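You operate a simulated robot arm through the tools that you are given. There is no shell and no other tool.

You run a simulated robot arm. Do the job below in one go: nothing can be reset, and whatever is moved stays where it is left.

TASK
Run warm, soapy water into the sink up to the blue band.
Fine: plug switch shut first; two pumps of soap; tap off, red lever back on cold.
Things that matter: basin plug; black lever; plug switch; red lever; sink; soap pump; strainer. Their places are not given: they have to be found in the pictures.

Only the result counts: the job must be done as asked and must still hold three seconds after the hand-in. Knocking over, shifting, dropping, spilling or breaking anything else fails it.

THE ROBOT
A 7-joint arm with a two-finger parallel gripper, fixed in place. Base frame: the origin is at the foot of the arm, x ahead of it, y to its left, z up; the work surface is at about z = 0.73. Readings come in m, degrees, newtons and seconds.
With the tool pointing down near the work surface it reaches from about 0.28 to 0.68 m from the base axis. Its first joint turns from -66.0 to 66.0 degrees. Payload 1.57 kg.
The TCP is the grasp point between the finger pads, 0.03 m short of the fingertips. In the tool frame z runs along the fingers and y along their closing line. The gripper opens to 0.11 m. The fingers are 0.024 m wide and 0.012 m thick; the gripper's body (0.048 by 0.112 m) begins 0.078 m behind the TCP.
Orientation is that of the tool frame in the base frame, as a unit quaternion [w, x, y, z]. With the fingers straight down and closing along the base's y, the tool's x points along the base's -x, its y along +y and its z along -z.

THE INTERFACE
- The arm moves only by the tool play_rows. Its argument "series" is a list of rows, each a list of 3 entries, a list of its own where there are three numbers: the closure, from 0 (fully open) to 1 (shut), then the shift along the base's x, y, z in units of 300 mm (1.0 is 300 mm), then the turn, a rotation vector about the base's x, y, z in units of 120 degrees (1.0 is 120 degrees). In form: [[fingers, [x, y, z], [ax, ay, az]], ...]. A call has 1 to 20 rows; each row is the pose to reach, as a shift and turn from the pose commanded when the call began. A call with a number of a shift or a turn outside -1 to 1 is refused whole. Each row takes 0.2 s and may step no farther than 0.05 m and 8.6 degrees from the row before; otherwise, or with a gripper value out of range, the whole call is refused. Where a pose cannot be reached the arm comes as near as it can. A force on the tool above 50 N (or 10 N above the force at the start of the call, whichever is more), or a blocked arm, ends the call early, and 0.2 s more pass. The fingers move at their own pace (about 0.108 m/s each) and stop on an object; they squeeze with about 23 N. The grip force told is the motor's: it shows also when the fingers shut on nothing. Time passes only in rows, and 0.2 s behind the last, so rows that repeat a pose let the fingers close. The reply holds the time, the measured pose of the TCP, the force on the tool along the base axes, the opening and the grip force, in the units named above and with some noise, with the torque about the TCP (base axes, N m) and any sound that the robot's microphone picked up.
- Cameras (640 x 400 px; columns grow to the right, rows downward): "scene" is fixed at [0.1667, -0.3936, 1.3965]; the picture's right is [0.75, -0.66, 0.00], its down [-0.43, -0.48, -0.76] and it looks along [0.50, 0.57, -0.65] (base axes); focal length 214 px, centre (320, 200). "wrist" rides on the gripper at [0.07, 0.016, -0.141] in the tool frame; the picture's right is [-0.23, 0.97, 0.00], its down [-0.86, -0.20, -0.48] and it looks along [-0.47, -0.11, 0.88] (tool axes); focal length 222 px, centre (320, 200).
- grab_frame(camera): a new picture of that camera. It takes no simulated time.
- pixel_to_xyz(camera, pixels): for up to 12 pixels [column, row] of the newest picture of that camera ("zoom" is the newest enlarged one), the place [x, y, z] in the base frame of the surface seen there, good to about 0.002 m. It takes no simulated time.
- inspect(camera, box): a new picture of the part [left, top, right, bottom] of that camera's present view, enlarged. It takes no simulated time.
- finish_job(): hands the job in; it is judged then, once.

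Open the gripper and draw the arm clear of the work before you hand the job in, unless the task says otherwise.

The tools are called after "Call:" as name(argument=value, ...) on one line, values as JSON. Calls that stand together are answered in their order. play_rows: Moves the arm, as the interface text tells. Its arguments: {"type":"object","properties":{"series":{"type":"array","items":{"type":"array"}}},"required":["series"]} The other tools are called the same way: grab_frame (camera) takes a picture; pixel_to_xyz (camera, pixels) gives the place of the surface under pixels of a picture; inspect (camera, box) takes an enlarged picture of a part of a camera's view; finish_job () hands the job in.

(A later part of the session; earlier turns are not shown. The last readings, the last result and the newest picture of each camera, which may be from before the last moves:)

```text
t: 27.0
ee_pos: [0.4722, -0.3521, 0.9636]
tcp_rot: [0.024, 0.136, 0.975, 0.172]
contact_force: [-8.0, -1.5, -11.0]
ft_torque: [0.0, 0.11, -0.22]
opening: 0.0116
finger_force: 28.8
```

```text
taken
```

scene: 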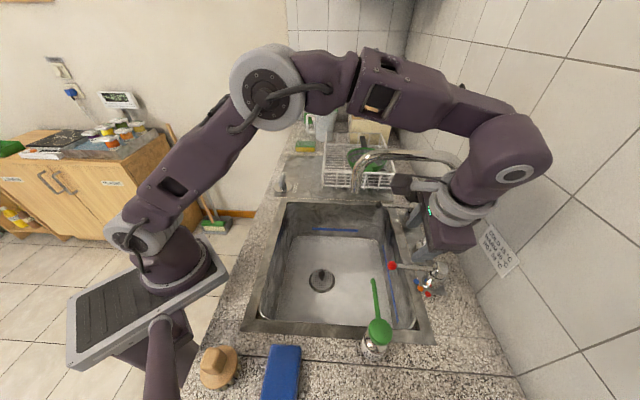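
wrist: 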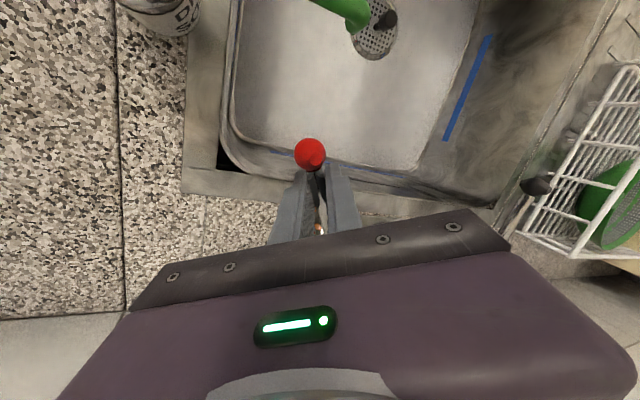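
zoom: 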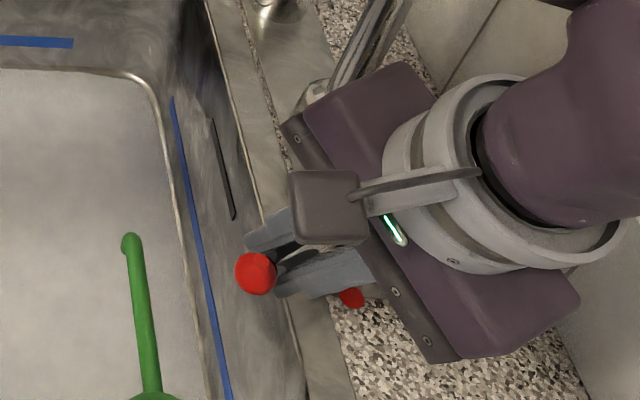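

Lever is at about 166°, right over the orange direction. I open the fingers, rise clear and verify the alignment.

Call:
play_rows(series=[[0.6, [0, 0, 0], [0, 0, 0]], [0.4, [0, 0, 0], [0, 0, 0]], [0.4, [0, 0, 0], [0, 0, 0]], [0.4, [0, 0, 0.1], [0, 0, 0]], [0.4, [0, 0, 0.22], [0, 0, 0]], [0.4, [-0.05, -0.05, 0.35], [0, 0, 0]], [0.4, [-0.15, -0.1, 0.45], [0, 0, 0]], [0.4, [-0.25, -0.1, 0.55], [0, 0, 0]]])

Call:
inspect(camera="scene", box=[384, 235, 448, 315])

Call:
grab_frame(camera="wrist")

Call:
grab_frame(camera="scene")

```text
t: 28.8
ee_pos: [0.4004, -0.3823, 1.1307]
tcp_rot: [0.026, 0.137, 0.975, 0.172]
contact_force: [0.2, -1.2, -0.9]
ft_torque: [0.03, -0.06, -0.01]
opening: 0.0659
finger_force: 0.0
```

```text
5.00 times, centred on (416, 275) of scene
```

zoom: 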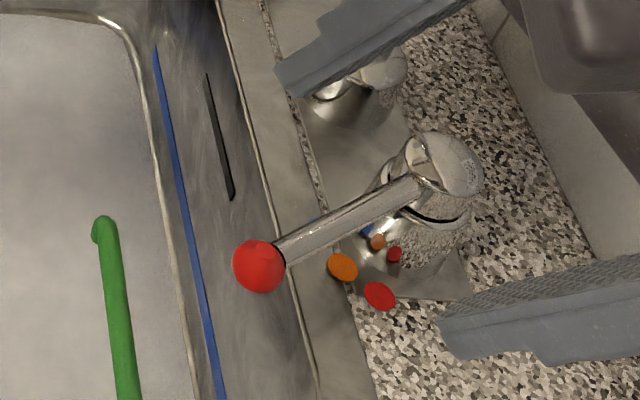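

```text
taken
```

wrist: 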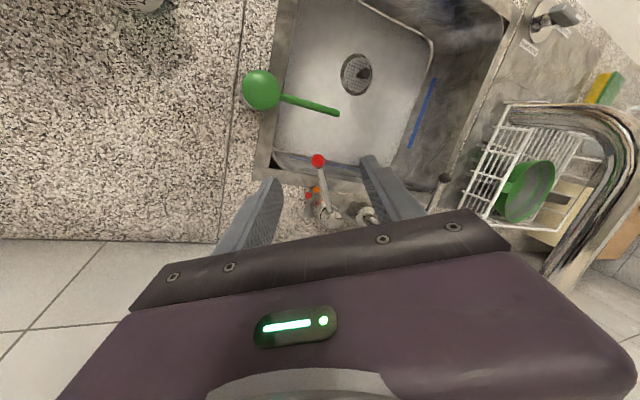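

```text
taken
```

scene: 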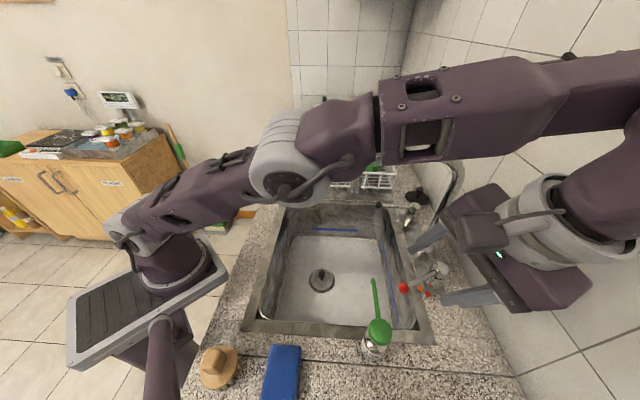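

I measure the lever's points against the orange dot in the zoom.

Call:
pixel_to_xyz(camera="zoom", pixels=[[258, 258], [300, 238], [350, 213], [400, 190], [343, 268], [380, 296], [450, 160], [415, 140], [480, 185], [440, 205], [455, 130]])

```text
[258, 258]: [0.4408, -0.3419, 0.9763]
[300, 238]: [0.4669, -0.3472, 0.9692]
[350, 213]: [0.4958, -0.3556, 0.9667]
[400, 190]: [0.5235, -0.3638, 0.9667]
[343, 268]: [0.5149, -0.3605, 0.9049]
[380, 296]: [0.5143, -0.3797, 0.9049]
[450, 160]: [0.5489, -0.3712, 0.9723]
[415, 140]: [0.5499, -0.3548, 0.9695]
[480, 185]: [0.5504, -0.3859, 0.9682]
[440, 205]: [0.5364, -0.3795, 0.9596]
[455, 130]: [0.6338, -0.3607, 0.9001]
```

The lever line passes directly over the orange dot (lever at 163.6°, 28° from cold). Now I un-tilt, raise, and go around the spout end toward the black lever.

Call:
play_rows(series=[[0.45, [-0.03, 0.02, 0.1], [-0.032, 0.0092, 0]], [0.45, [-0.1, 0.08, 0.2], [-0.064, 0.0184, 0]], [0.45, [-0.16, 0.17, 0.3], [-0.096, 0.0276, 0]], [0.45, [-0.2, 0.28, 0.38], [-0.128, 0.0368, 0]], [0.45, [-0.2, 0.42, 0.42], [-0.16, 0.046, 0]], [0.45, [-0.2, 0.57, 0.42], [-0.16, 0.046, 0]], [0.45, [-0.18, 0.72, 0.42], [-0.16, 0.046, 0]], [0.45, [-0.15, 0.86, 0.42], [-0.16, 0.046, 0]], [0.45, [-0.13, 0.98, 0.42], [-0.16, 0.046, 0]]])

Call:
grab_frame(camera="wrist")

Call:
grab_frame(camera="scene")

```text
t: 30.8
ee_pos: [0.3594, -0.0872, 1.2558]
tcp_rot: [0.001, 0.139, 0.99, 0.0]
contact_force: [0.4, 0.1, -0.5]
ft_torque: [-0.01, 0.03, 0.03]
opening: 0.0604
finger_force: 0.0
```

```text
taken
```

wrist: 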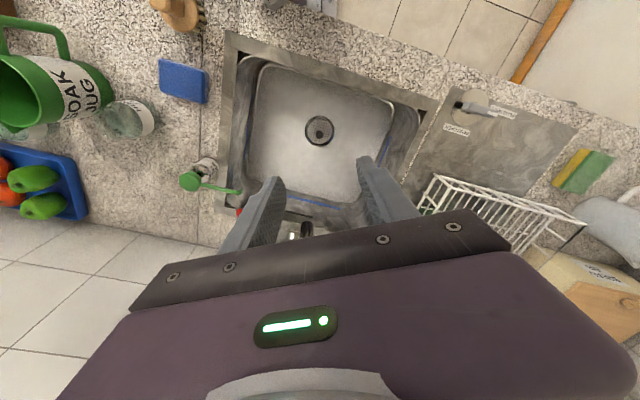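

```text
taken
```

scene: 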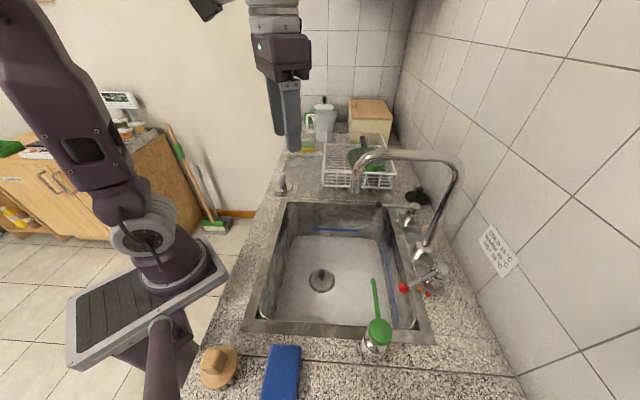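

Clear of the spout. I check the dish rack and black-lever surroundings' heights before approaching.

Call:
pixel_to_xyz(camera="scene", pixels=[[393, 172], [325, 172], [390, 187], [360, 172], [370, 152], [390, 147], [358, 188], [355, 165], [400, 153], [440, 157], [455, 200], [425, 245]])

Call:
inspect(camera="scene", box=[340, 140, 470, 260])

```text
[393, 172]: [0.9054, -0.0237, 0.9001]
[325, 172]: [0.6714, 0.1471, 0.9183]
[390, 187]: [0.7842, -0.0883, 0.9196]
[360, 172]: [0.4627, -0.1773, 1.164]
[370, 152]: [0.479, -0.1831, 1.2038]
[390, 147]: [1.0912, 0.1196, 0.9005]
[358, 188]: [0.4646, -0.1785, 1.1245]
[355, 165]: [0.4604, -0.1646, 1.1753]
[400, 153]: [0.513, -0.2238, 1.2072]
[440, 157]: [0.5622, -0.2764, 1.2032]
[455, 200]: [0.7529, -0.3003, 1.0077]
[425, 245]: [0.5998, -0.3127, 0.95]
```

```text
3.33 times, centred on (405, 200) of scene
```

zoom: 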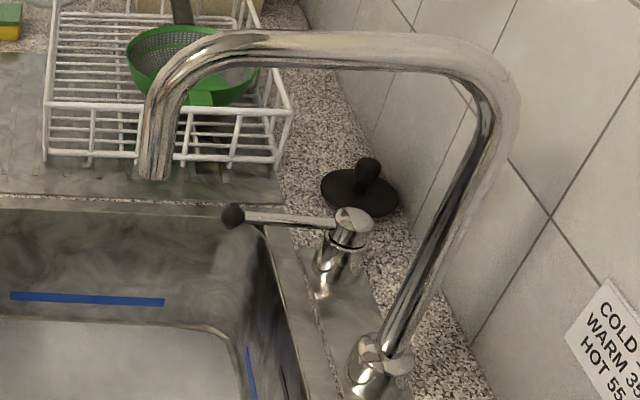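

Spout top is at z≈1.207 and the rack is well beyond. I go around over the basin to just above the black lever rod with yaw -45°.

Call:
play_rows(series=[[0.45, [0.13, 0.09, 0], [0, 0, 0]], [0.45, [0.26, 0.18, 0], [0, 0, 0]], [0.45, [0.38, 0.24, -0.01], [0, 0, -0.035]], [0.45, [0.5, 0.24, -0.03], [0, 0, -0.07]], [0.45, [0.61, 0.18, -0.08], [0, 0, -0.105]], [0.45, [0.7, 0.1, -0.15], [0, 0, -0.14]], [0.45, [0.77, 0.01, -0.25], [0, 0, -0.175]], [0.45, [0.83, -0.09, -0.36], [0, 0, -0.21]], [0.45, [0.89, -0.18, -0.47], [0, 0, -0.2417]]])

Call:
grab_frame(camera="wrist")

Call:
grab_frame(camera="scene")

```text
t: 32.8
ee_pos: [0.6276, -0.1411, 1.1139]
tcp_rot: [0.001, 0.384, 0.923, -0.001]
contact_force: [-0.7, -0.5, 0.0]
ft_torque: [-0.01, -0.02, -0.01]
opening: 0.0606
finger_force: 0.1
```

```text
taken
```

wrist: 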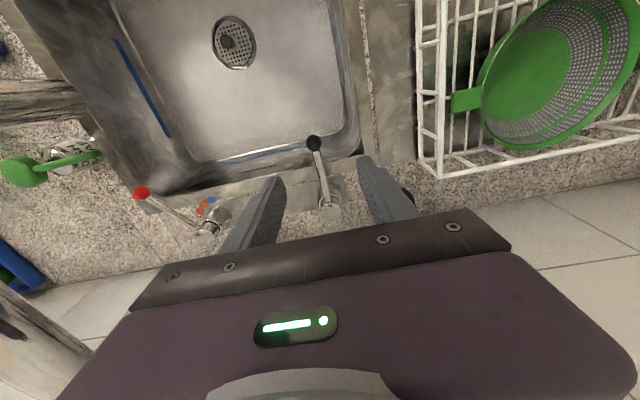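

```text
taken
```

scene: 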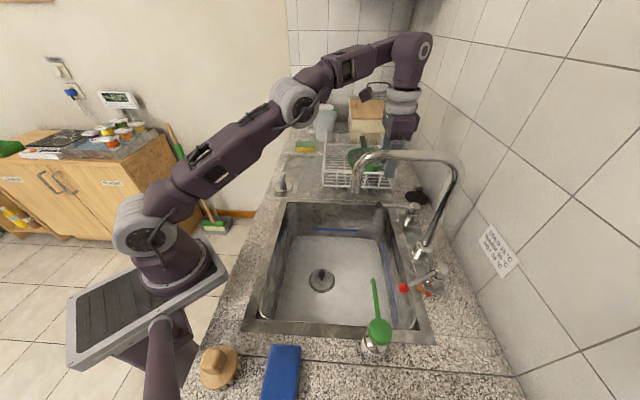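

Good view of the black lever (ball (313,142), hub (330,200)). I inspect its surroundings for direction markings.

Call:
inspect(camera="wrist", box=[270, 120, 370, 220])

Call:
pixel_to_xyz(camera="wrist", pixels=[[313, 142], [318, 160], [322, 175], [326, 190], [331, 203], [440, 170], [445, 60]])

```text
4.00 times, centred on (320, 170) of wrist
```

zoom: 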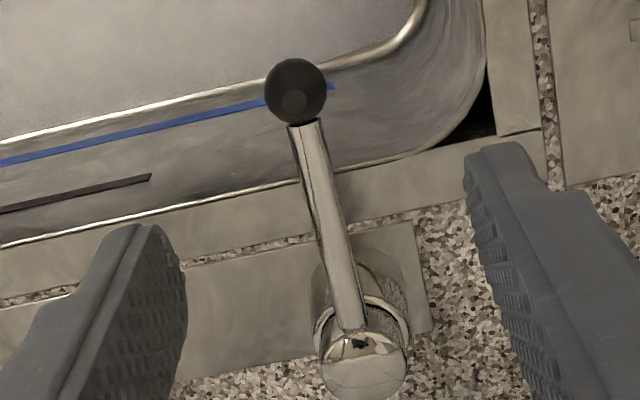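

```text
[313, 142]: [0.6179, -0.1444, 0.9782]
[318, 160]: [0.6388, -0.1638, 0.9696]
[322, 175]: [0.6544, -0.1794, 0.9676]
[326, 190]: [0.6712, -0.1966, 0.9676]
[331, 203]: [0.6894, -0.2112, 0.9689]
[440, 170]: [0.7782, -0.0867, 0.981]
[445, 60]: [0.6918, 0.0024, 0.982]
```

Rod runs through (0.640,-0.165), z≈0.965, pointing 135°. I lower onto it, then close.

Call:
play_rows(series=[[0.45, [0.041, -0.083, -0.1], [0, 0, 0]], [0.45, [0.041, -0.083, -0.2], [0, 0, 0]], [0.45, [0.041, -0.083, -0.3], [0, 0, 0]], [0.45, [0.041, -0.083, -0.4], [0, 0, 0]], [0.45, [0.041, -0.083, -0.47], [0, 0, 0]], [0.45, [0.041, -0.083, -0.5], [0, 0, 0]]])

Call:
grab_frame(camera="wrist")

Call:
grab_frame(camera="scene")

```text
t: 34.2
ee_pos: [0.6396, -0.1667, 0.9634]
tcp_rot: [0.002, 0.382, 0.924, -0.001]
contact_force: [-1.1, -1.0, 0.4]
ft_torque: [0.05, 0.01, -0.01]
opening: 0.0606
finger_force: 0.0
```

```text
taken
```

wrist: 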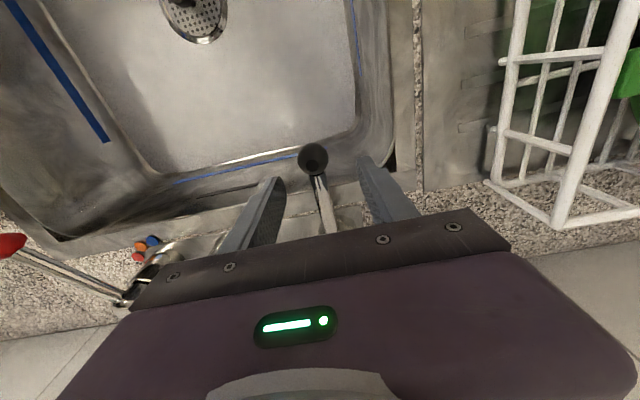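

```text
taken
```

scene: 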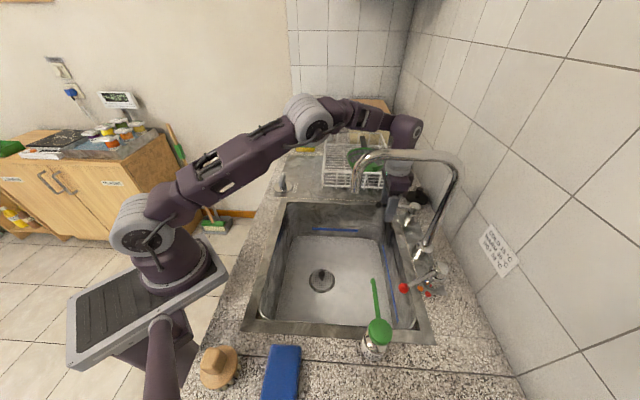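

The rod is between the fingers; I close on it.

Call:
play_rows(series=[[0.7, [0, 0, 0], [0, 0, 0]], [0.85, [0, 0, 0], [0, 0, 0]], [1, [0, 0, 0], [0, 0, 0]], [1, [0, 0, 0], [0, 0, 0]]])

```text
t: 35.2
ee_pos: [0.6383, -0.1665, 0.9641]
tcp_rot: [0.002, 0.383, 0.924, 0.0]
contact_force: [7.5, 4.0, -2.8]
ft_torque: [-0.25, -0.26, 0.07]
opening: 0.0118
finger_force: 29.0
```

Gripped. I test a small 3° counter-clockwise turn and read the resistance.

Call:
play_rows(series=[[1, [-0.0045, -0.005, 0], [0, 0, 0.0125]], [1, [-0.009, -0.01, 0], [0, 0, 0.025]], [1, [-0.009, -0.01, 0], [0, 0, 0.025]]])

Call:
grab_frame(camera="scene")

```text
t: 36.0
ee_pos: [0.6384, -0.1662, 0.9645]
tcp_rot: [0.004, 0.357, 0.934, 0.002]
contact_force: [32.6, 23.3, -0.9]
ft_torque: [0.16, 0.16, -0.73]
opening: 0.0129
finger_force: 29.2
```

```text
taken
```

scene: 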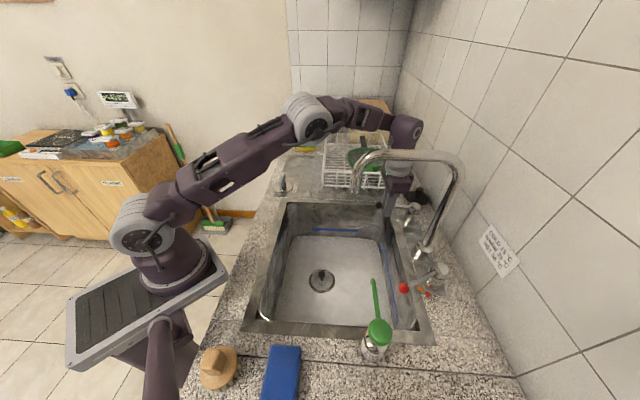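

Blocked that way (40 N, no motion), so that is the stop. I return and test 3° the other way.

Call:
play_rows(series=[[1, [0.009, 0.01, 0], [0, 0, -0.025]], [1, [0.0135, 0.015, 0], [0, 0, -0.0375]], [1, [0.018, 0.02, 0], [0, 0, -0.05]], [1, [0.018, 0.02, 0], [0, 0, -0.05]]])

Call:
grab_frame(camera="scene")

```text
t: 37.0
ee_pos: [0.6412, -0.1647, 0.9638]
tcp_rot: [0.002, 0.408, 0.913, -0.002]
contact_force: [4.7, 5.8, 3.0]
ft_torque: [0.38, 0.36, 0.59]
opening: 0.0122
finger_force: 28.7
```

```text
taken
```

scene: 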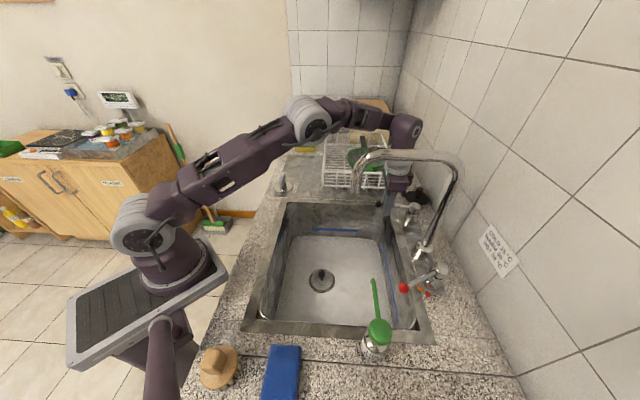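

It yields this way with little force. I go another 6° clockwise to confirm.

Call:
play_rows(series=[[1, [0.0068, 0.0059, 0], [0, 0, -0.0167]], [1, [0.0137, 0.0116, 0], [0, 0, -0.0333]], [1, [0.0205, 0.017, 0], [0, 0, -0.05]], [1, [0.0205, 0.017, 0], [0, 0, -0.05]]])

Call:
inspect(camera="scene", box=[300, 140, 460, 300])

```text
t: 38.0
ee_pos: [0.6485, -0.1585, 0.9638]
tcp_rot: [0.001, 0.454, 0.891, -0.001]
contact_force: [6.8, 4.1, 0.1]
ft_torque: [0.0, -0.04, 0.71]
opening: 0.0116
finger_force: 28.7
```

```text
2.50 times, centred on (380, 220) of scene
```

zoom: 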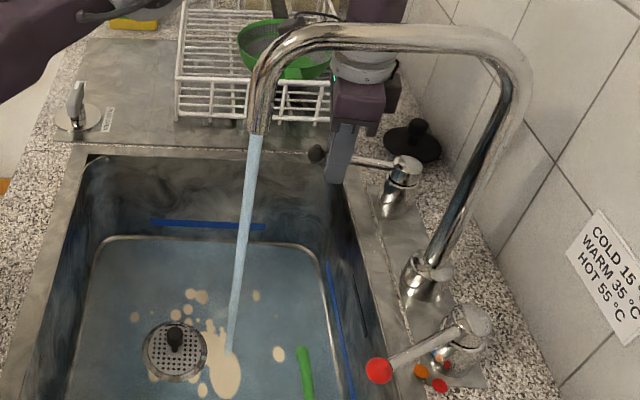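

Water is running and soap foam is forming. I hold this opening for a second and check the level.

Call:
play_rows(series=[[1, [0, 0, 0], [0, 0, 0]], [1, [0, 0, 0], [0, 0, 0]], [1, [0, 0, 0], [0, 0, 0]], [1, [0, 0, 0], [0, 0, 0]], [1, [0, 0, 0], [0, 0, 0]]])

Call:
inspect(camera="scene", box=[240, 180, 440, 340])

Call:
pixel_to_xyz(camera="scene", pixels=[[300, 260], [300, 300], [330, 250], [340, 300], [340, 229], [320, 227], [350, 230], [390, 285], [393, 300], [342, 231]])

```text
t: 39.2
ee_pos: [0.6479, -0.1577, 0.964]
tcp_rot: [0.002, 0.453, 0.891, 0.0]
contact_force: [8.0, 3.0, 0.6]
ft_torque: [-0.04, -0.09, 0.67]
opening: 0.0119
finger_force: 29.0
```

```text
2.50 times, centred on (340, 260) of scene
```

zoom: 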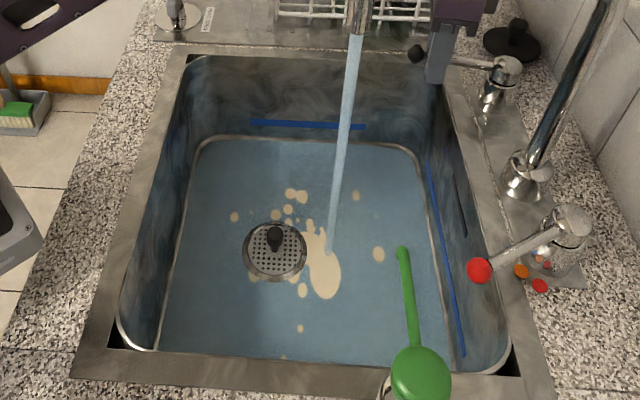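

```text
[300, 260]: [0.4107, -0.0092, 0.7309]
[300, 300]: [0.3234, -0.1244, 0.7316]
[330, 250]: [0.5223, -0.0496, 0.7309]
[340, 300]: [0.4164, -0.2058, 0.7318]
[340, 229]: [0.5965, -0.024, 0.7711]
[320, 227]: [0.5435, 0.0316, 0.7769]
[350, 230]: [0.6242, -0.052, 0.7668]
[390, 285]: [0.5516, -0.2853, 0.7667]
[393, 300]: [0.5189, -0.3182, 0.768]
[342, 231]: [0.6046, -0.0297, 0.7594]
```

Water surface is at about z=0.731, just above the floor. I hold for 4 s and measure the rise, plus the band height.

Call:
play_rows(series=[[1, [0, 0, 0], [0, 0, 0]], [1, [0, 0, 0], [0, 0, 0]], [1, [0, 0, 0], [0, 0, 0]], [1, [0, 0, 0], [0, 0, 0]], [1, [0, 0, 0], [0, 0, 0]], [1, [0, 0, 0], [0, 0, 0]], [1, [0, 0, 0], [0, 0, 0]], [1, [0, 0, 0], [0, 0, 0]], [1, [0, 0, 0], [0, 0, 0]], [1, [0, 0, 0], [0, 0, 0]], [1, [0, 0, 0], [0, 0, 0]], [1, [0, 0, 0], [0, 0, 0]], [1, [0, 0, 0], [0, 0, 0]], [1, [0, 0, 0], [0, 0, 0]], [1, [0, 0, 0], [0, 0, 0]], [1, [0, 0, 0], [0, 0, 0]], [1, [0, 0, 0], [0, 0, 0]], [1, [0, 0, 0], [0, 0, 0]], [1, [0, 0, 0], [0, 0, 0]], [1, [0, 0, 0], [0, 0, 0]]])

Call:
inspect(camera="scene", box=[240, 180, 440, 340])

Call:
pixel_to_xyz(camera="zoom", pixels=[[230, 200], [200, 300], [380, 200], [350, 330], [300, 180], [230, 320], [270, 122], [300, 124], [340, 127], [435, 200], [445, 250], [455, 310]])

```text
t: 43.4
ee_pos: [0.6494, -0.1583, 0.9638]
tcp_rot: [0.002, 0.454, 0.891, -0.001]
contact_force: [9.1, 2.9, 2.2]
ft_torque: [0.0, -0.06, 0.72]
opening: 0.0118
finger_force: 29.1
```

```text
2.50 times, centred on (340, 260) of scene
```

zoom: 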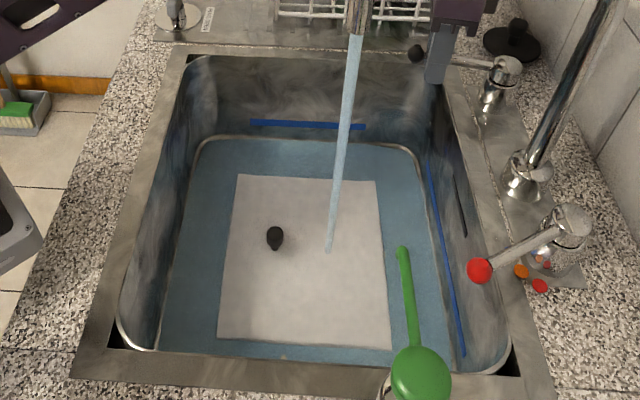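

```text
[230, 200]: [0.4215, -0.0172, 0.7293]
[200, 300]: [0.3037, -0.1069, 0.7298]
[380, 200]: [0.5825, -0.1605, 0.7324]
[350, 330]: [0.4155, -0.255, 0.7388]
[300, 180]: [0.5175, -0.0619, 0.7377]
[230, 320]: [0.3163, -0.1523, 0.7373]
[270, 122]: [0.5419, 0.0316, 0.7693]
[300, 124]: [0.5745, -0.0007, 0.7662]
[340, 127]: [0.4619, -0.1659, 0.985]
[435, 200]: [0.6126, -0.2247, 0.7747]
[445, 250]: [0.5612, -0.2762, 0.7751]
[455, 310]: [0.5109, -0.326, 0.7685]
```

A foam patch floats on the water; the band is at z≈0.77 and the level rises slowly. I open the lever another 8°.

Call:
play_rows(series=[[1, [0.01, 0.0067, 0], [0, 0, -0.0222]], [1, [0.02, 0.013, 0], [0, 0, -0.0445]], [1, [0.03, 0.019, 0], [0, 0, -0.0667]], [1, [0.03, 0.019, 0], [0, 0, -0.0667]], [1, [0.03, 0.019, 0], [0, 0, -0.0667]]])

Call:
inspect(camera="scene", box=[240, 140, 460, 340])

```text
t: 44.6
ee_pos: [0.6573, -0.1525, 0.9648]
tcp_rot: [0.001, 0.515, 0.857, 0.0]
contact_force: [8.0, 3.5, 8.5]
ft_torque: [0.16, 0.04, 0.73]
opening: 0.0117
finger_force: 29.3
```

```text
2.00 times, centred on (350, 240) of scene
```

zoom: 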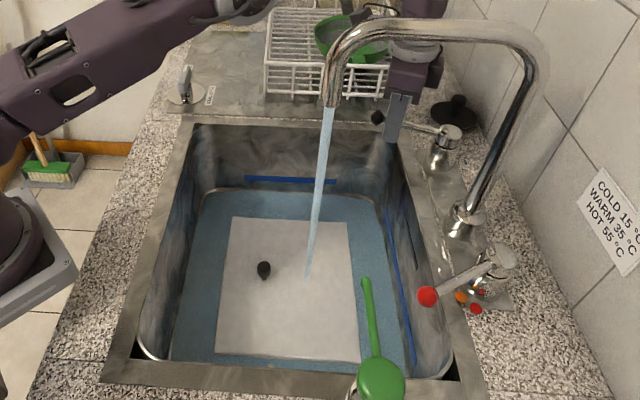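

Stream slightly larger. I hold 4 s at this opening and measure again.

Call:
play_rows(series=[[1, [0, 0, 0], [0, 0, 0]], [1, [0, 0, 0], [0, 0, 0]], [1, [0, 0, 0], [0, 0, 0]], [1, [0, 0, 0], [0, 0, 0]], [1, [0, 0, 0], [0, 0, 0]], [1, [0, 0, 0], [0, 0, 0]], [1, [0, 0, 0], [0, 0, 0]], [1, [0, 0, 0], [0, 0, 0]], [1, [0, 0, 0], [0, 0, 0]], [1, [0, 0, 0], [0, 0, 0]], [1, [0, 0, 0], [0, 0, 0]], [1, [0, 0, 0], [0, 0, 0]], [1, [0, 0, 0], [0, 0, 0]], [1, [0, 0, 0], [0, 0, 0]], [1, [0, 0, 0], [0, 0, 0]], [1, [0, 0, 0], [0, 0, 0]], [1, [0, 0, 0], [0, 0, 0]], [1, [0, 0, 0], [0, 0, 0]], [1, [0, 0, 0], [0, 0, 0]], [1, [0, 0, 0], [0, 0, 0]]])

Call:
inspect(camera="scene", box=[240, 180, 440, 340])

Call:
pixel_to_xyz(camera="zoom", pixels=[[215, 200], [200, 260], [190, 300], [180, 330], [210, 170], [205, 230], [300, 155], [360, 160], [410, 210], [270, 122], [290, 123], [445, 250]])

```text
t: 48.8
ee_pos: [0.6568, -0.1525, 0.9642]
tcp_rot: [0.001, 0.516, 0.857, -0.001]
contact_force: [9.7, 1.0, 8.7]
ft_torque: [-0.02, -0.05, 0.76]
opening: 0.0119
finger_force: 29.7
```

```text
2.50 times, centred on (340, 260) of scene
```

zoom: 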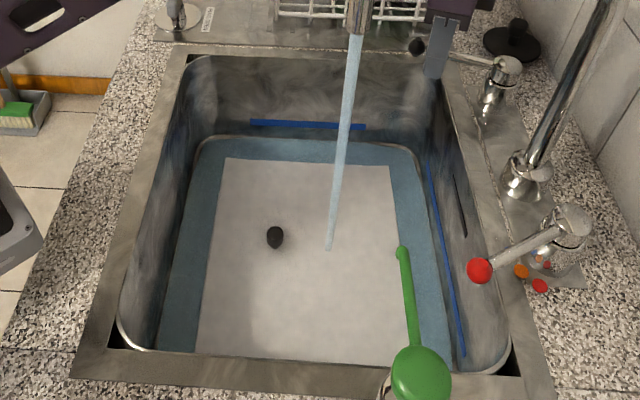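

```text
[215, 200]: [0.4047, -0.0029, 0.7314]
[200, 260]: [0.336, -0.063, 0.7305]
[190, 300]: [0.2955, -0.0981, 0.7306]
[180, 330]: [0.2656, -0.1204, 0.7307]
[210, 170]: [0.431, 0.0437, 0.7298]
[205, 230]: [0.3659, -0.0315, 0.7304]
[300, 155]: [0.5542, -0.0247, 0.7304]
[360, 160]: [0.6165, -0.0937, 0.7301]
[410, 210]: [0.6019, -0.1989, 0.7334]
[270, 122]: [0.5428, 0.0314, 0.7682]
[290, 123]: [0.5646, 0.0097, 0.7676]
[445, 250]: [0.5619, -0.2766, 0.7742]
```

The water edge reads 0.7305; I check the foam height and the black knob to learn the true level.

Call:
pixel_to_xyz(camera="zoom", pixels=[[250, 200], [300, 200], [380, 200], [250, 300], [350, 330], [300, 300], [220, 340], [275, 232], [275, 248], [230, 165], [390, 170], [205, 345]])

Call:
inspect(camera="wrist", box=[0, 0, 400, 200])

```text
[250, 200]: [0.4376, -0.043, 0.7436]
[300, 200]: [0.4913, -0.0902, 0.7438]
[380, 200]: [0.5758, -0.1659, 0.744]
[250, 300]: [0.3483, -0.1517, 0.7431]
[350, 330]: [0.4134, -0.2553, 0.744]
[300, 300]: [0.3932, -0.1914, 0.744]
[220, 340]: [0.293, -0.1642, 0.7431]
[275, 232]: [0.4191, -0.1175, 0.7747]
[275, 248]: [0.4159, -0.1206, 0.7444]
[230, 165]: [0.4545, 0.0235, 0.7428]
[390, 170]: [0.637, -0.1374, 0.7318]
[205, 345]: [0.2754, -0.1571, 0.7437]
```

```text
1.60 times, centred on (200, 100) of wrist
```

zoom: 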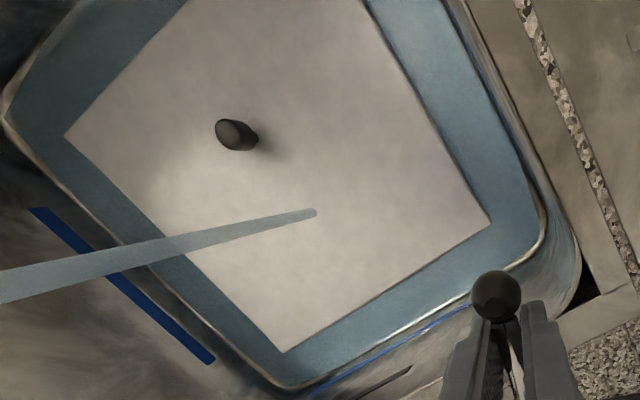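

The white patch is at z≈0.744 and growing, while the blue ring stays at 0.7305. I zoom in to understand which is the water surface.

Call:
inspect(camera="scene", box=[290, 215, 350, 255])

Call:
inspect(camera="scene", box=[360, 225, 420, 325])

```text
10.00 times, centred on (320, 235) of scene
```

zoom: 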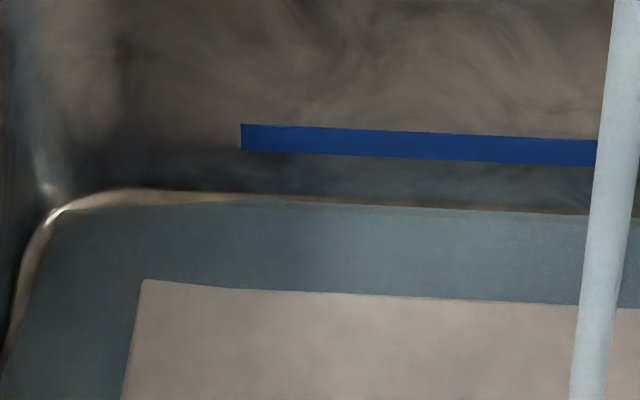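

```text
4.00 times, centred on (390, 275) of scene
```

zoom: 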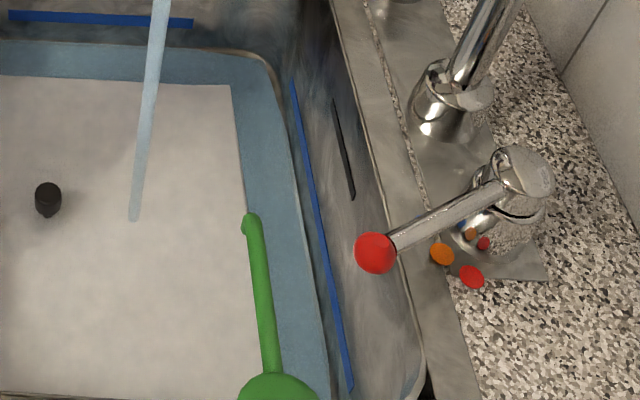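

Still well below the band either way. I keep running for 3 s and compare again.

Call:
play_rows(series=[[1, [0, 0, 0], [0, 0, 0]], [1, [0, 0, 0], [0, 0, 0]], [1, [0, 0, 0], [0, 0, 0]], [1, [0, 0, 0], [0, 0, 0]], [1, [0, 0, 0], [0, 0, 0]], [1, [0, 0, 0], [0, 0, 0]], [1, [0, 0, 0], [0, 0, 0]], [1, [0, 0, 0], [0, 0, 0]], [1, [0, 0, 0], [0, 0, 0]], [1, [0, 0, 0], [0, 0, 0]], [1, [0, 0, 0], [0, 0, 0]], [1, [0, 0, 0], [0, 0, 0]], [1, [0, 0, 0], [0, 0, 0]], [1, [0, 0, 0], [0, 0, 0]], [1, [0, 0, 0], [0, 0, 0]]])

Call:
inspect(camera="scene", box=[240, 180, 440, 340])

Call:
pixel_to_xyz(camera="zoom", pixels=[[250, 200], [300, 200], [380, 200], [250, 300], [350, 330], [205, 200], [175, 330], [275, 142], [410, 180], [275, 248], [275, 232], [190, 260]])

Call:
inspect(camera="scene", box=[290, 215, 350, 255])

```text
t: 52.0
ee_pos: [0.657, -0.1519, 0.9637]
tcp_rot: [0.001, 0.515, 0.857, -0.001]
contact_force: [9.0, 1.2, 4.8]
ft_torque: [-0.03, -0.04, 0.68]
opening: 0.0118
finger_force: 28.8
```

```text
2.50 times, centred on (340, 260) of scene
```

zoom: 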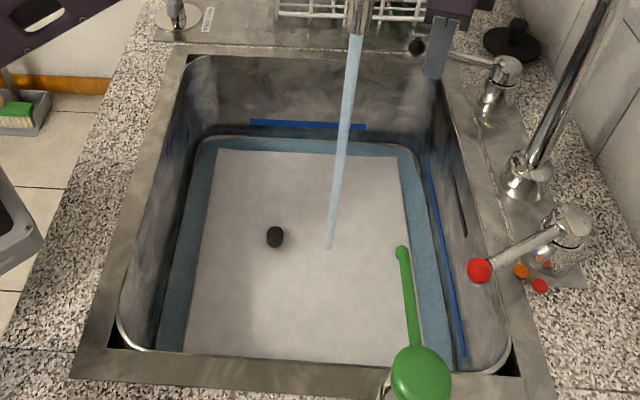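

```text
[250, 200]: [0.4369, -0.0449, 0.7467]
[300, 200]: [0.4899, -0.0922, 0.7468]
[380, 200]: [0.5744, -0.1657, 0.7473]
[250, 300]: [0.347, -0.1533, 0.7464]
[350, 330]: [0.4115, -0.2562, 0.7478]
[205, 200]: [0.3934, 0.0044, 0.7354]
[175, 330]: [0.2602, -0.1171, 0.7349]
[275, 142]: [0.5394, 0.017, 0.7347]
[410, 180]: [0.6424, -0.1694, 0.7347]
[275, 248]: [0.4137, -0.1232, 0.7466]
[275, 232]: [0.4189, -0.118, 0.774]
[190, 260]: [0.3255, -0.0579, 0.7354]
```

```text
10.00 times, centred on (320, 235) of scene
```

zoom: 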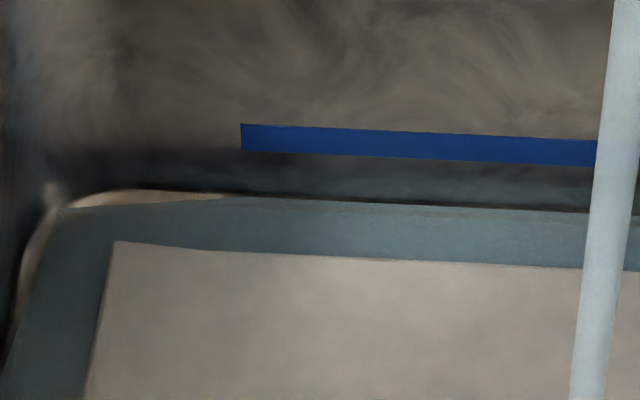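

Now the blue water surface is at 0.735 and rising (foam rides ~12 mm above it). I measure the band's upper and lower edges.

Call:
pixel_to_xyz(camera="zoom", pixels=[[300, 129], [300, 140], [300, 152], [400, 133], [400, 145], [400, 157], [500, 137], [500, 148], [500, 160], [400, 120], [400, 170], [400, 190]])

Call:
inspect(camera="scene", box=[370, 240, 410, 300])

```text
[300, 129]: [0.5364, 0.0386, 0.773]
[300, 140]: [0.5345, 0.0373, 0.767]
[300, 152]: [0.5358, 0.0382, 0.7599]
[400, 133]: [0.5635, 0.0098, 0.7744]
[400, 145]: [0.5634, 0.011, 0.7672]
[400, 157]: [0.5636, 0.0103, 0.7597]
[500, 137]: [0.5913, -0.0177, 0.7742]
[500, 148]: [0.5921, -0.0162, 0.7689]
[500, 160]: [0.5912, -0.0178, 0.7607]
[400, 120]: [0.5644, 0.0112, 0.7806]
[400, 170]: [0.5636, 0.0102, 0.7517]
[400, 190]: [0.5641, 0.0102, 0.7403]
```

```text
6.67 times, centred on (390, 270) of scene
```

zoom: 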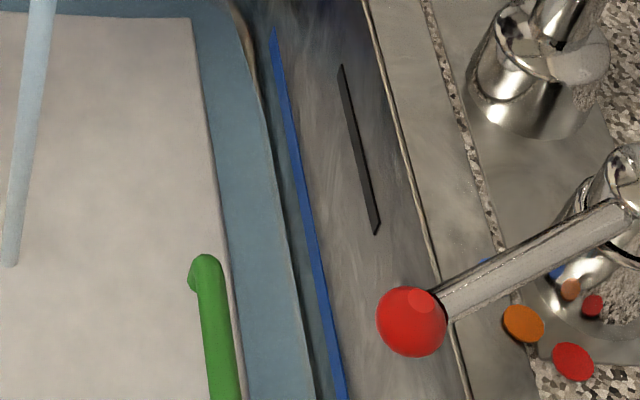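

The band spans z≈0.760–0.775 (centre 0.7675). About 32 mm to go; I continue 4 s and re-measure.

Call:
play_rows(series=[[1, [0, 0, 0], [0, 0, 0]], [1, [0, 0, 0], [0, 0, 0]], [1, [0, 0, 0], [0, 0, 0]], [1, [0, 0, 0], [0, 0, 0]], [1, [0, 0, 0], [0, 0, 0]], [1, [0, 0, 0], [0, 0, 0]], [1, [0, 0, 0], [0, 0, 0]], [1, [0, 0, 0], [0, 0, 0]], [1, [0, 0, 0], [0, 0, 0]], [1, [0, 0, 0], [0, 0, 0]], [1, [0, 0, 0], [0, 0, 0]], [1, [0, 0, 0], [0, 0, 0]], [1, [0, 0, 0], [0, 0, 0]], [1, [0, 0, 0], [0, 0, 0]], [1, [0, 0, 0], [0, 0, 0]], [1, [0, 0, 0], [0, 0, 0]], [1, [0, 0, 0], [0, 0, 0]], [1, [0, 0, 0], [0, 0, 0]], [1, [0, 0, 0], [0, 0, 0]], [1, [0, 0, 0], [0, 0, 0]]])

Call:
inspect(camera="scene", box=[240, 180, 440, 340])

Call:
pixel_to_xyz(camera="zoom", pixels=[[250, 200], [300, 200], [380, 200], [250, 300], [350, 330], [200, 200], [170, 330], [275, 142], [410, 170], [195, 230], [180, 290], [420, 220]])

```text
t: 56.2
ee_pos: [0.6565, -0.153, 0.9639]
tcp_rot: [0.001, 0.516, 0.857, -0.001]
contact_force: [7.4, 2.1, 2.8]
ft_torque: [-0.02, -0.07, 0.75]
opening: 0.012
finger_force: 29.2
```

```text
2.50 times, centred on (340, 260) of scene
```

zoom: 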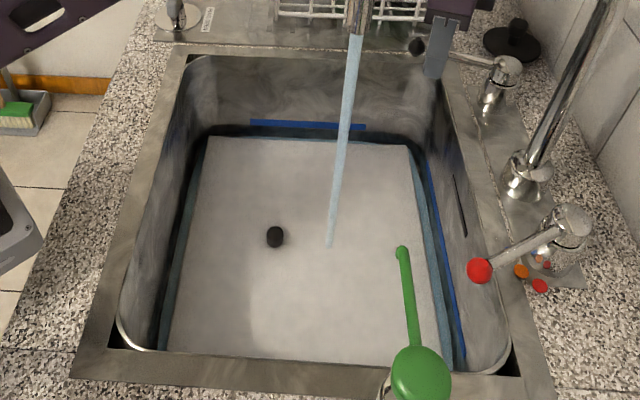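

```text
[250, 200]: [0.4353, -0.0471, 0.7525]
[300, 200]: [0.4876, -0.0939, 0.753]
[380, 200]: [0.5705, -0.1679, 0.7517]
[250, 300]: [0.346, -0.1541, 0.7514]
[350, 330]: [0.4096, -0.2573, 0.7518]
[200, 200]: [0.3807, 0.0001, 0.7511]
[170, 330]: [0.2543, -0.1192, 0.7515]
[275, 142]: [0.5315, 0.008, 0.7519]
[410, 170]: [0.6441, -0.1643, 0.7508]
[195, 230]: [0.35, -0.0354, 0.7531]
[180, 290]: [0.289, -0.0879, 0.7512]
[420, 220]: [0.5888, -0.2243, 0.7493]
```

Foam top is 0.752 (rise ≈1.25 mm/s). I measure the remaining blue ring to get foam thickness now.

Call:
inspect(camera="scene", box=[370, 220, 410, 310])

Call:
inspect(camera="scene", box=[290, 215, 350, 255])

Call:
pixel_to_xyz(camera="zoom", pixels=[[300, 202], [400, 206], [500, 210], [90, 230], [65, 300], [55, 330], [300, 190], [400, 195], [150, 200], [200, 260], [400, 260]])

Call:
pixel_to_xyz(camera="scene", pixels=[[384, 268], [386, 280], [389, 295], [391, 310], [382, 258], [381, 250], [310, 235], [330, 236]])

```text
4.44 times, centred on (390, 265) of scene
```

zoom: 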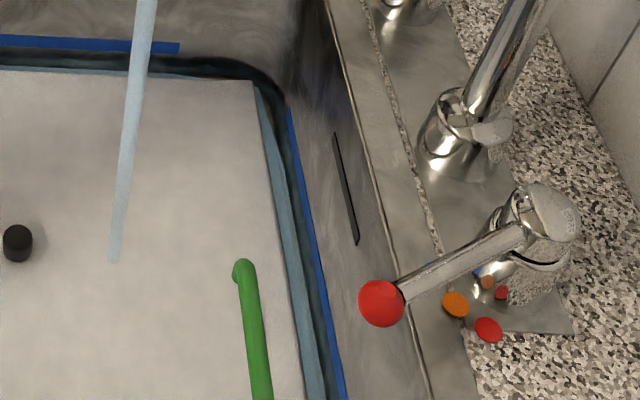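

```text
10.00 times, centred on (320, 235) of scene
```

zoom: 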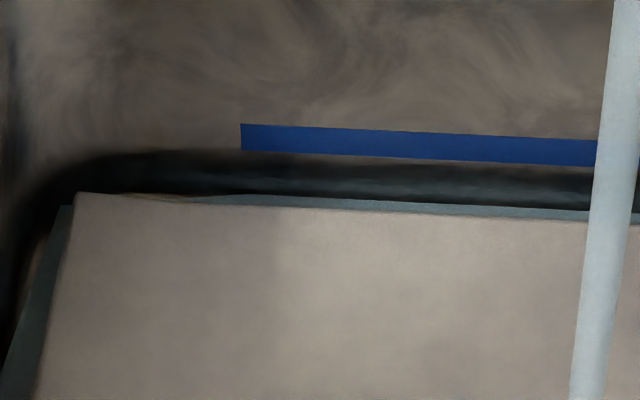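

```text
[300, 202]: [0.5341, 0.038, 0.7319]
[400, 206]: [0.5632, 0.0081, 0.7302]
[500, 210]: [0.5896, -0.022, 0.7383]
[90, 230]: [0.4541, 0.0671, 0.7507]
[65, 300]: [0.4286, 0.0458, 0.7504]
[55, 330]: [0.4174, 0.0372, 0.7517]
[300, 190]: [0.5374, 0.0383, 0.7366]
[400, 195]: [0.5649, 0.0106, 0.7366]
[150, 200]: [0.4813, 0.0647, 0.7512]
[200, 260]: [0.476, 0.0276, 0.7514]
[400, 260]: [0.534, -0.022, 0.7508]
```

```text
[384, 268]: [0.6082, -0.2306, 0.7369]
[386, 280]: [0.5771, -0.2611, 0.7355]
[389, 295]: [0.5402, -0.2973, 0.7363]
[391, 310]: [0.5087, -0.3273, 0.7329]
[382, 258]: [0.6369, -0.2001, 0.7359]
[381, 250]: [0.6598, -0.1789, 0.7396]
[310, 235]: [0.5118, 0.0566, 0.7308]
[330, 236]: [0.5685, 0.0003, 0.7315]
```

Blue-ring readings look ambiguous (possibly seen through water). I look from the wrist camera, which sees the opposite walls.

Call:
grab_frame(camera="wrist")

Call:
inspect(camera="wrist", box=[0, 80, 160, 200])

Call:
inspect(camera="wrist", box=[220, 0, 360, 120])

```text
taken
```

wrist: 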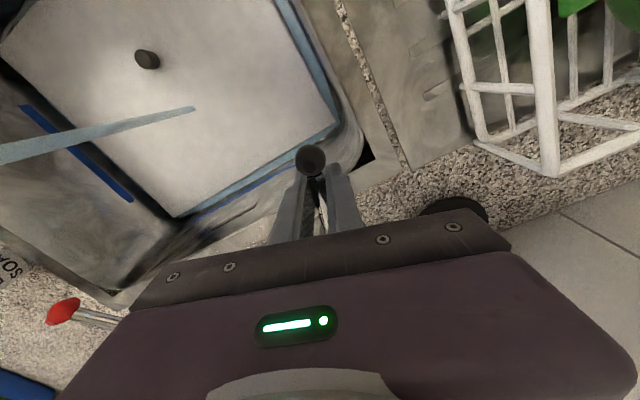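

```text
3.33 times, centred on (80, 140) of wrist
```

zoom: 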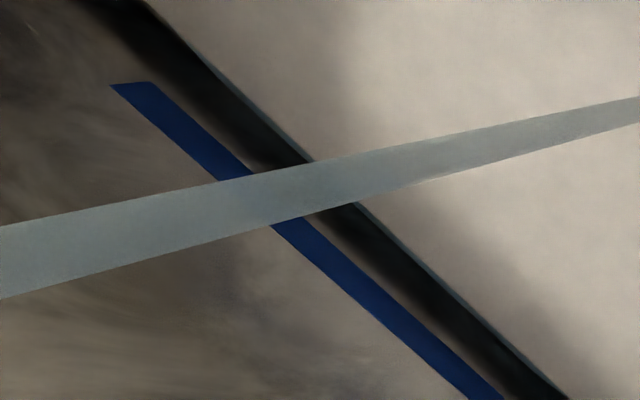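

```text
3.33 times, centred on (290, 60) of wrist
```

zoom: 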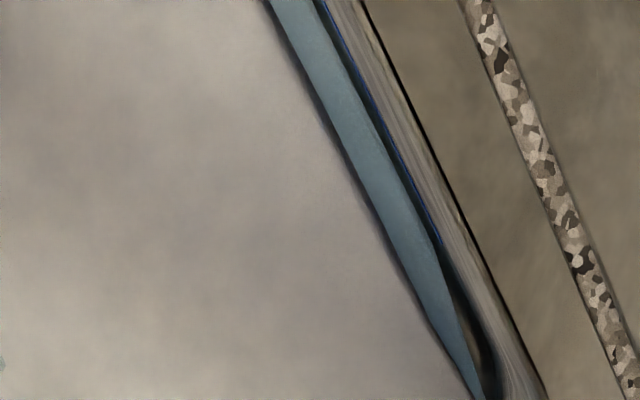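

I measure the blue water strip beside the foam in this close wrist zoom.

Call:
pixel_to_xyz(camera="zoom", pixels=[[310, 30], [340, 90], [370, 150], [400, 220], [430, 290], [325, 35], [355, 95], [415, 220], [300, 100], [200, 200], [380, 120], [420, 215]])

```text
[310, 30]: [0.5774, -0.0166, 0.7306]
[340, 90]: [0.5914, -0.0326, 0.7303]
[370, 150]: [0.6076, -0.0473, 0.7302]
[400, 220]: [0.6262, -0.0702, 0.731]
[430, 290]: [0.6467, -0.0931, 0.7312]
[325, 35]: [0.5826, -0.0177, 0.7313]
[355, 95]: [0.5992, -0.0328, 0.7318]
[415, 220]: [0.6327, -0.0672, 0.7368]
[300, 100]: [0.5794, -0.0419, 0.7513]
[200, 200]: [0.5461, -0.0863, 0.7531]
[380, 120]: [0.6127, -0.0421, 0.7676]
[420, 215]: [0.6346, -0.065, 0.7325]
```

Depth on the blue strip returns the floor (0.7306), so water may be translucent. I run 3 s more and compare the blue edge against the wall.

Call:
play_rows(series=[[1, [0, 0, 0], [0, 0, 0]], [1, [0, 0, 0], [0, 0, 0]], [1, [0, 0, 0], [0, 0, 0]], [1, [0, 0, 0], [0, 0, 0]], [1, [0, 0, 0], [0, 0, 0]], [1, [0, 0, 0], [0, 0, 0]], [1, [0, 0, 0], [0, 0, 0]], [1, [0, 0, 0], [0, 0, 0]], [1, [0, 0, 0], [0, 0, 0]], [1, [0, 0, 0], [0, 0, 0]], [1, [0, 0, 0], [0, 0, 0]], [1, [0, 0, 0], [0, 0, 0]], [1, [0, 0, 0], [0, 0, 0]], [1, [0, 0, 0], [0, 0, 0]]])

Call:
inspect(camera="scene", box=[240, 180, 440, 340])

Call:
inspect(camera="scene", box=[290, 215, 350, 255])

Call:
pixel_to_xyz(camera="zoom", pixels=[[200, 260], [300, 260], [400, 260], [300, 300], [300, 206], [400, 206], [300, 200], [400, 200], [300, 196], [400, 196], [400, 185], [400, 175]])

Call:
inspect(camera="wrist", box=[220, 0, 360, 120])

```text
t: 59.2
ee_pos: [0.6571, -0.1527, 0.9634]
tcp_rot: [0.001, 0.516, 0.857, -0.001]
contact_force: [8.7, 4.9, 0.7]
ft_torque: [0.03, -0.05, 0.74]
opening: 0.012
finger_force: 29.1
```

```text
2.50 times, centred on (340, 260) of scene
```

zoom: 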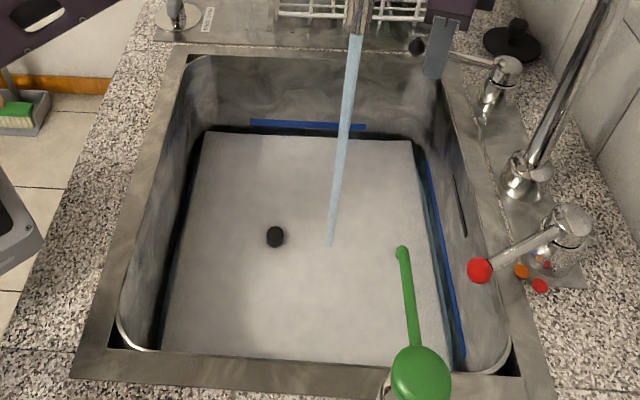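

```text
10.00 times, centred on (320, 235) of scene
```

zoom: 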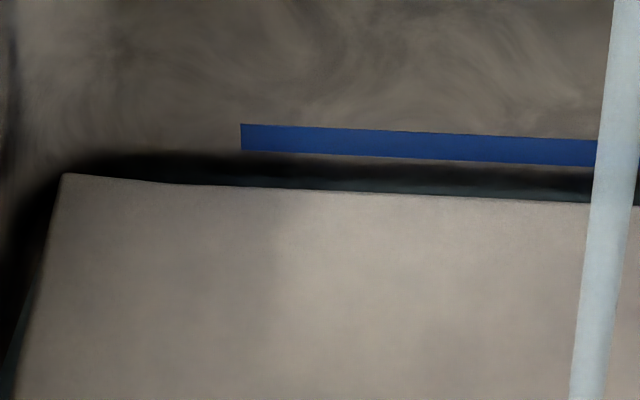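

```text
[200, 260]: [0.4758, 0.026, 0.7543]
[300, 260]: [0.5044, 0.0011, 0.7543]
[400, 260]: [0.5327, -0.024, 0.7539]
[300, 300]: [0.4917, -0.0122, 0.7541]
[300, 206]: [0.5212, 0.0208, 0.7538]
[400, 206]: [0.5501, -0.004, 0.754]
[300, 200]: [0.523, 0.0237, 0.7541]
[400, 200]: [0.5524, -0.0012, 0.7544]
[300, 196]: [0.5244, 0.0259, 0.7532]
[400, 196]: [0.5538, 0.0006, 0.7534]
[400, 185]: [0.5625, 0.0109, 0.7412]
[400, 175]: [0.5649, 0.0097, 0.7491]
```

```text
3.33 times, centred on (290, 60) of wrist
```

zoom: 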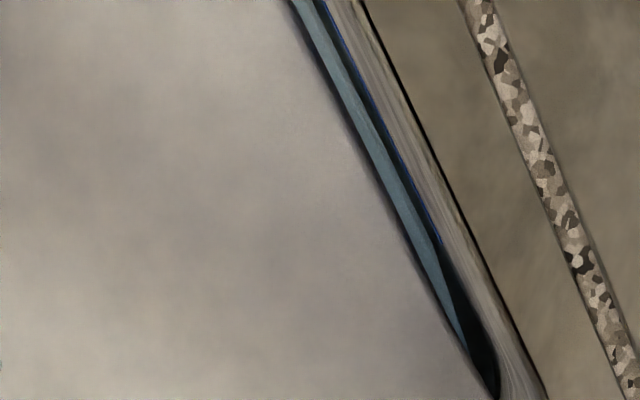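

I read the blue strip's height again in this wrist zoom at t=59.2.

Call:
pixel_to_xyz(camera="zoom", pixels=[[315, 30], [330, 60], [350, 100], [370, 140], [390, 180], [410, 220], [430, 270], [445, 310], [320, 45], [200, 200], [300, 100], [470, 330]])

Call:
inspect(camera="scene", box=[375, 235, 400, 265])

```text
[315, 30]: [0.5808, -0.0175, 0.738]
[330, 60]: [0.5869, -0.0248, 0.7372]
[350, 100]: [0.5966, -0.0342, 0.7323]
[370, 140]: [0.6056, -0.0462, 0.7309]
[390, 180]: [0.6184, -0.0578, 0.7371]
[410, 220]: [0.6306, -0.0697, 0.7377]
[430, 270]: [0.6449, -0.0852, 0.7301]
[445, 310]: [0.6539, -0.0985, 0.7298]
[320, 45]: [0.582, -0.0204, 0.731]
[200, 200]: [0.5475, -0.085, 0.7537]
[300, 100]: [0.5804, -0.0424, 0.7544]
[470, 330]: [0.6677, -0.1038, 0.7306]
```

```text
13.33 times, centred on (388, 250) of scene
```

zoom: 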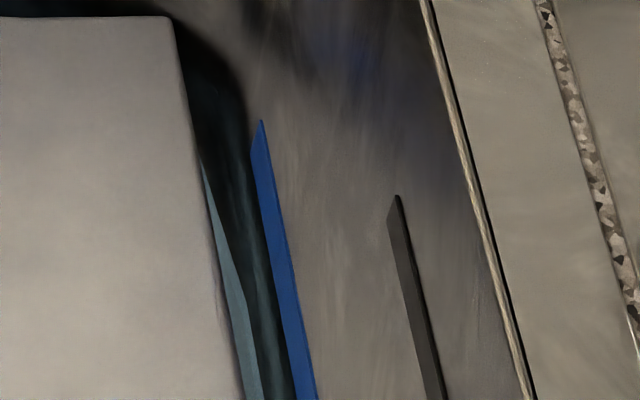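

The readings split into the floor (0.7303) and a rising plane: 0.7334→0.735→0.736→0.7375, so the real water surface is ≈0.7375, rising ~0.4 mm/s, with foam on top. I open the lever 8° more to speed up.

Call:
play_rows(series=[[1, [0.011, 0.005, 0], [0, 0, -0.0222]], [1, [0.022, 0.01, 0], [0, 0, -0.0445]], [1, [0.0325, 0.0148, 0], [0, 0, -0.0667]], [1, [0.0325, 0.0148, 0], [0, 0, -0.0667]]])

Call:
inspect(camera="scene", box=[240, 140, 460, 340])

Call:
grab_frame(camera="wrist")

```text
t: 60.2
ee_pos: [0.6674, -0.147, 0.9638]
tcp_rot: [0.001, 0.573, 0.819, 0.0]
contact_force: [5.7, 8.2, -0.7]
ft_torque: [0.34, 0.12, 0.73]
opening: 0.0122
finger_force: 29.4
```

```text
2.00 times, centred on (350, 240) of scene
```

zoom: 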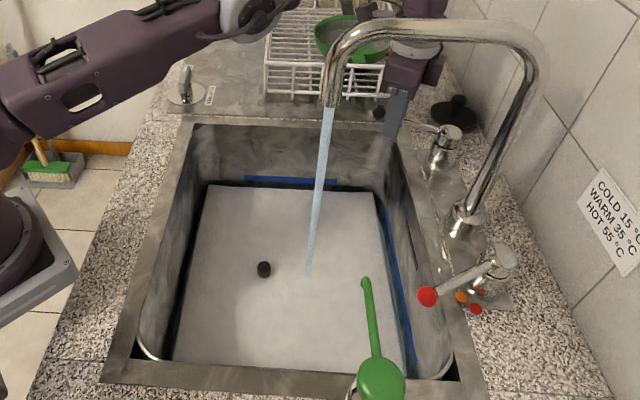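

```text
taken
```

wrist: 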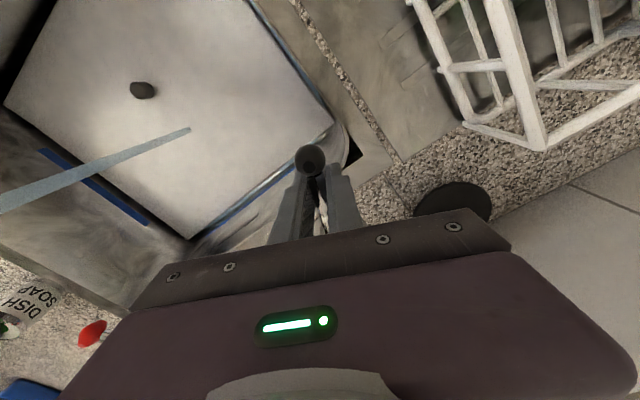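

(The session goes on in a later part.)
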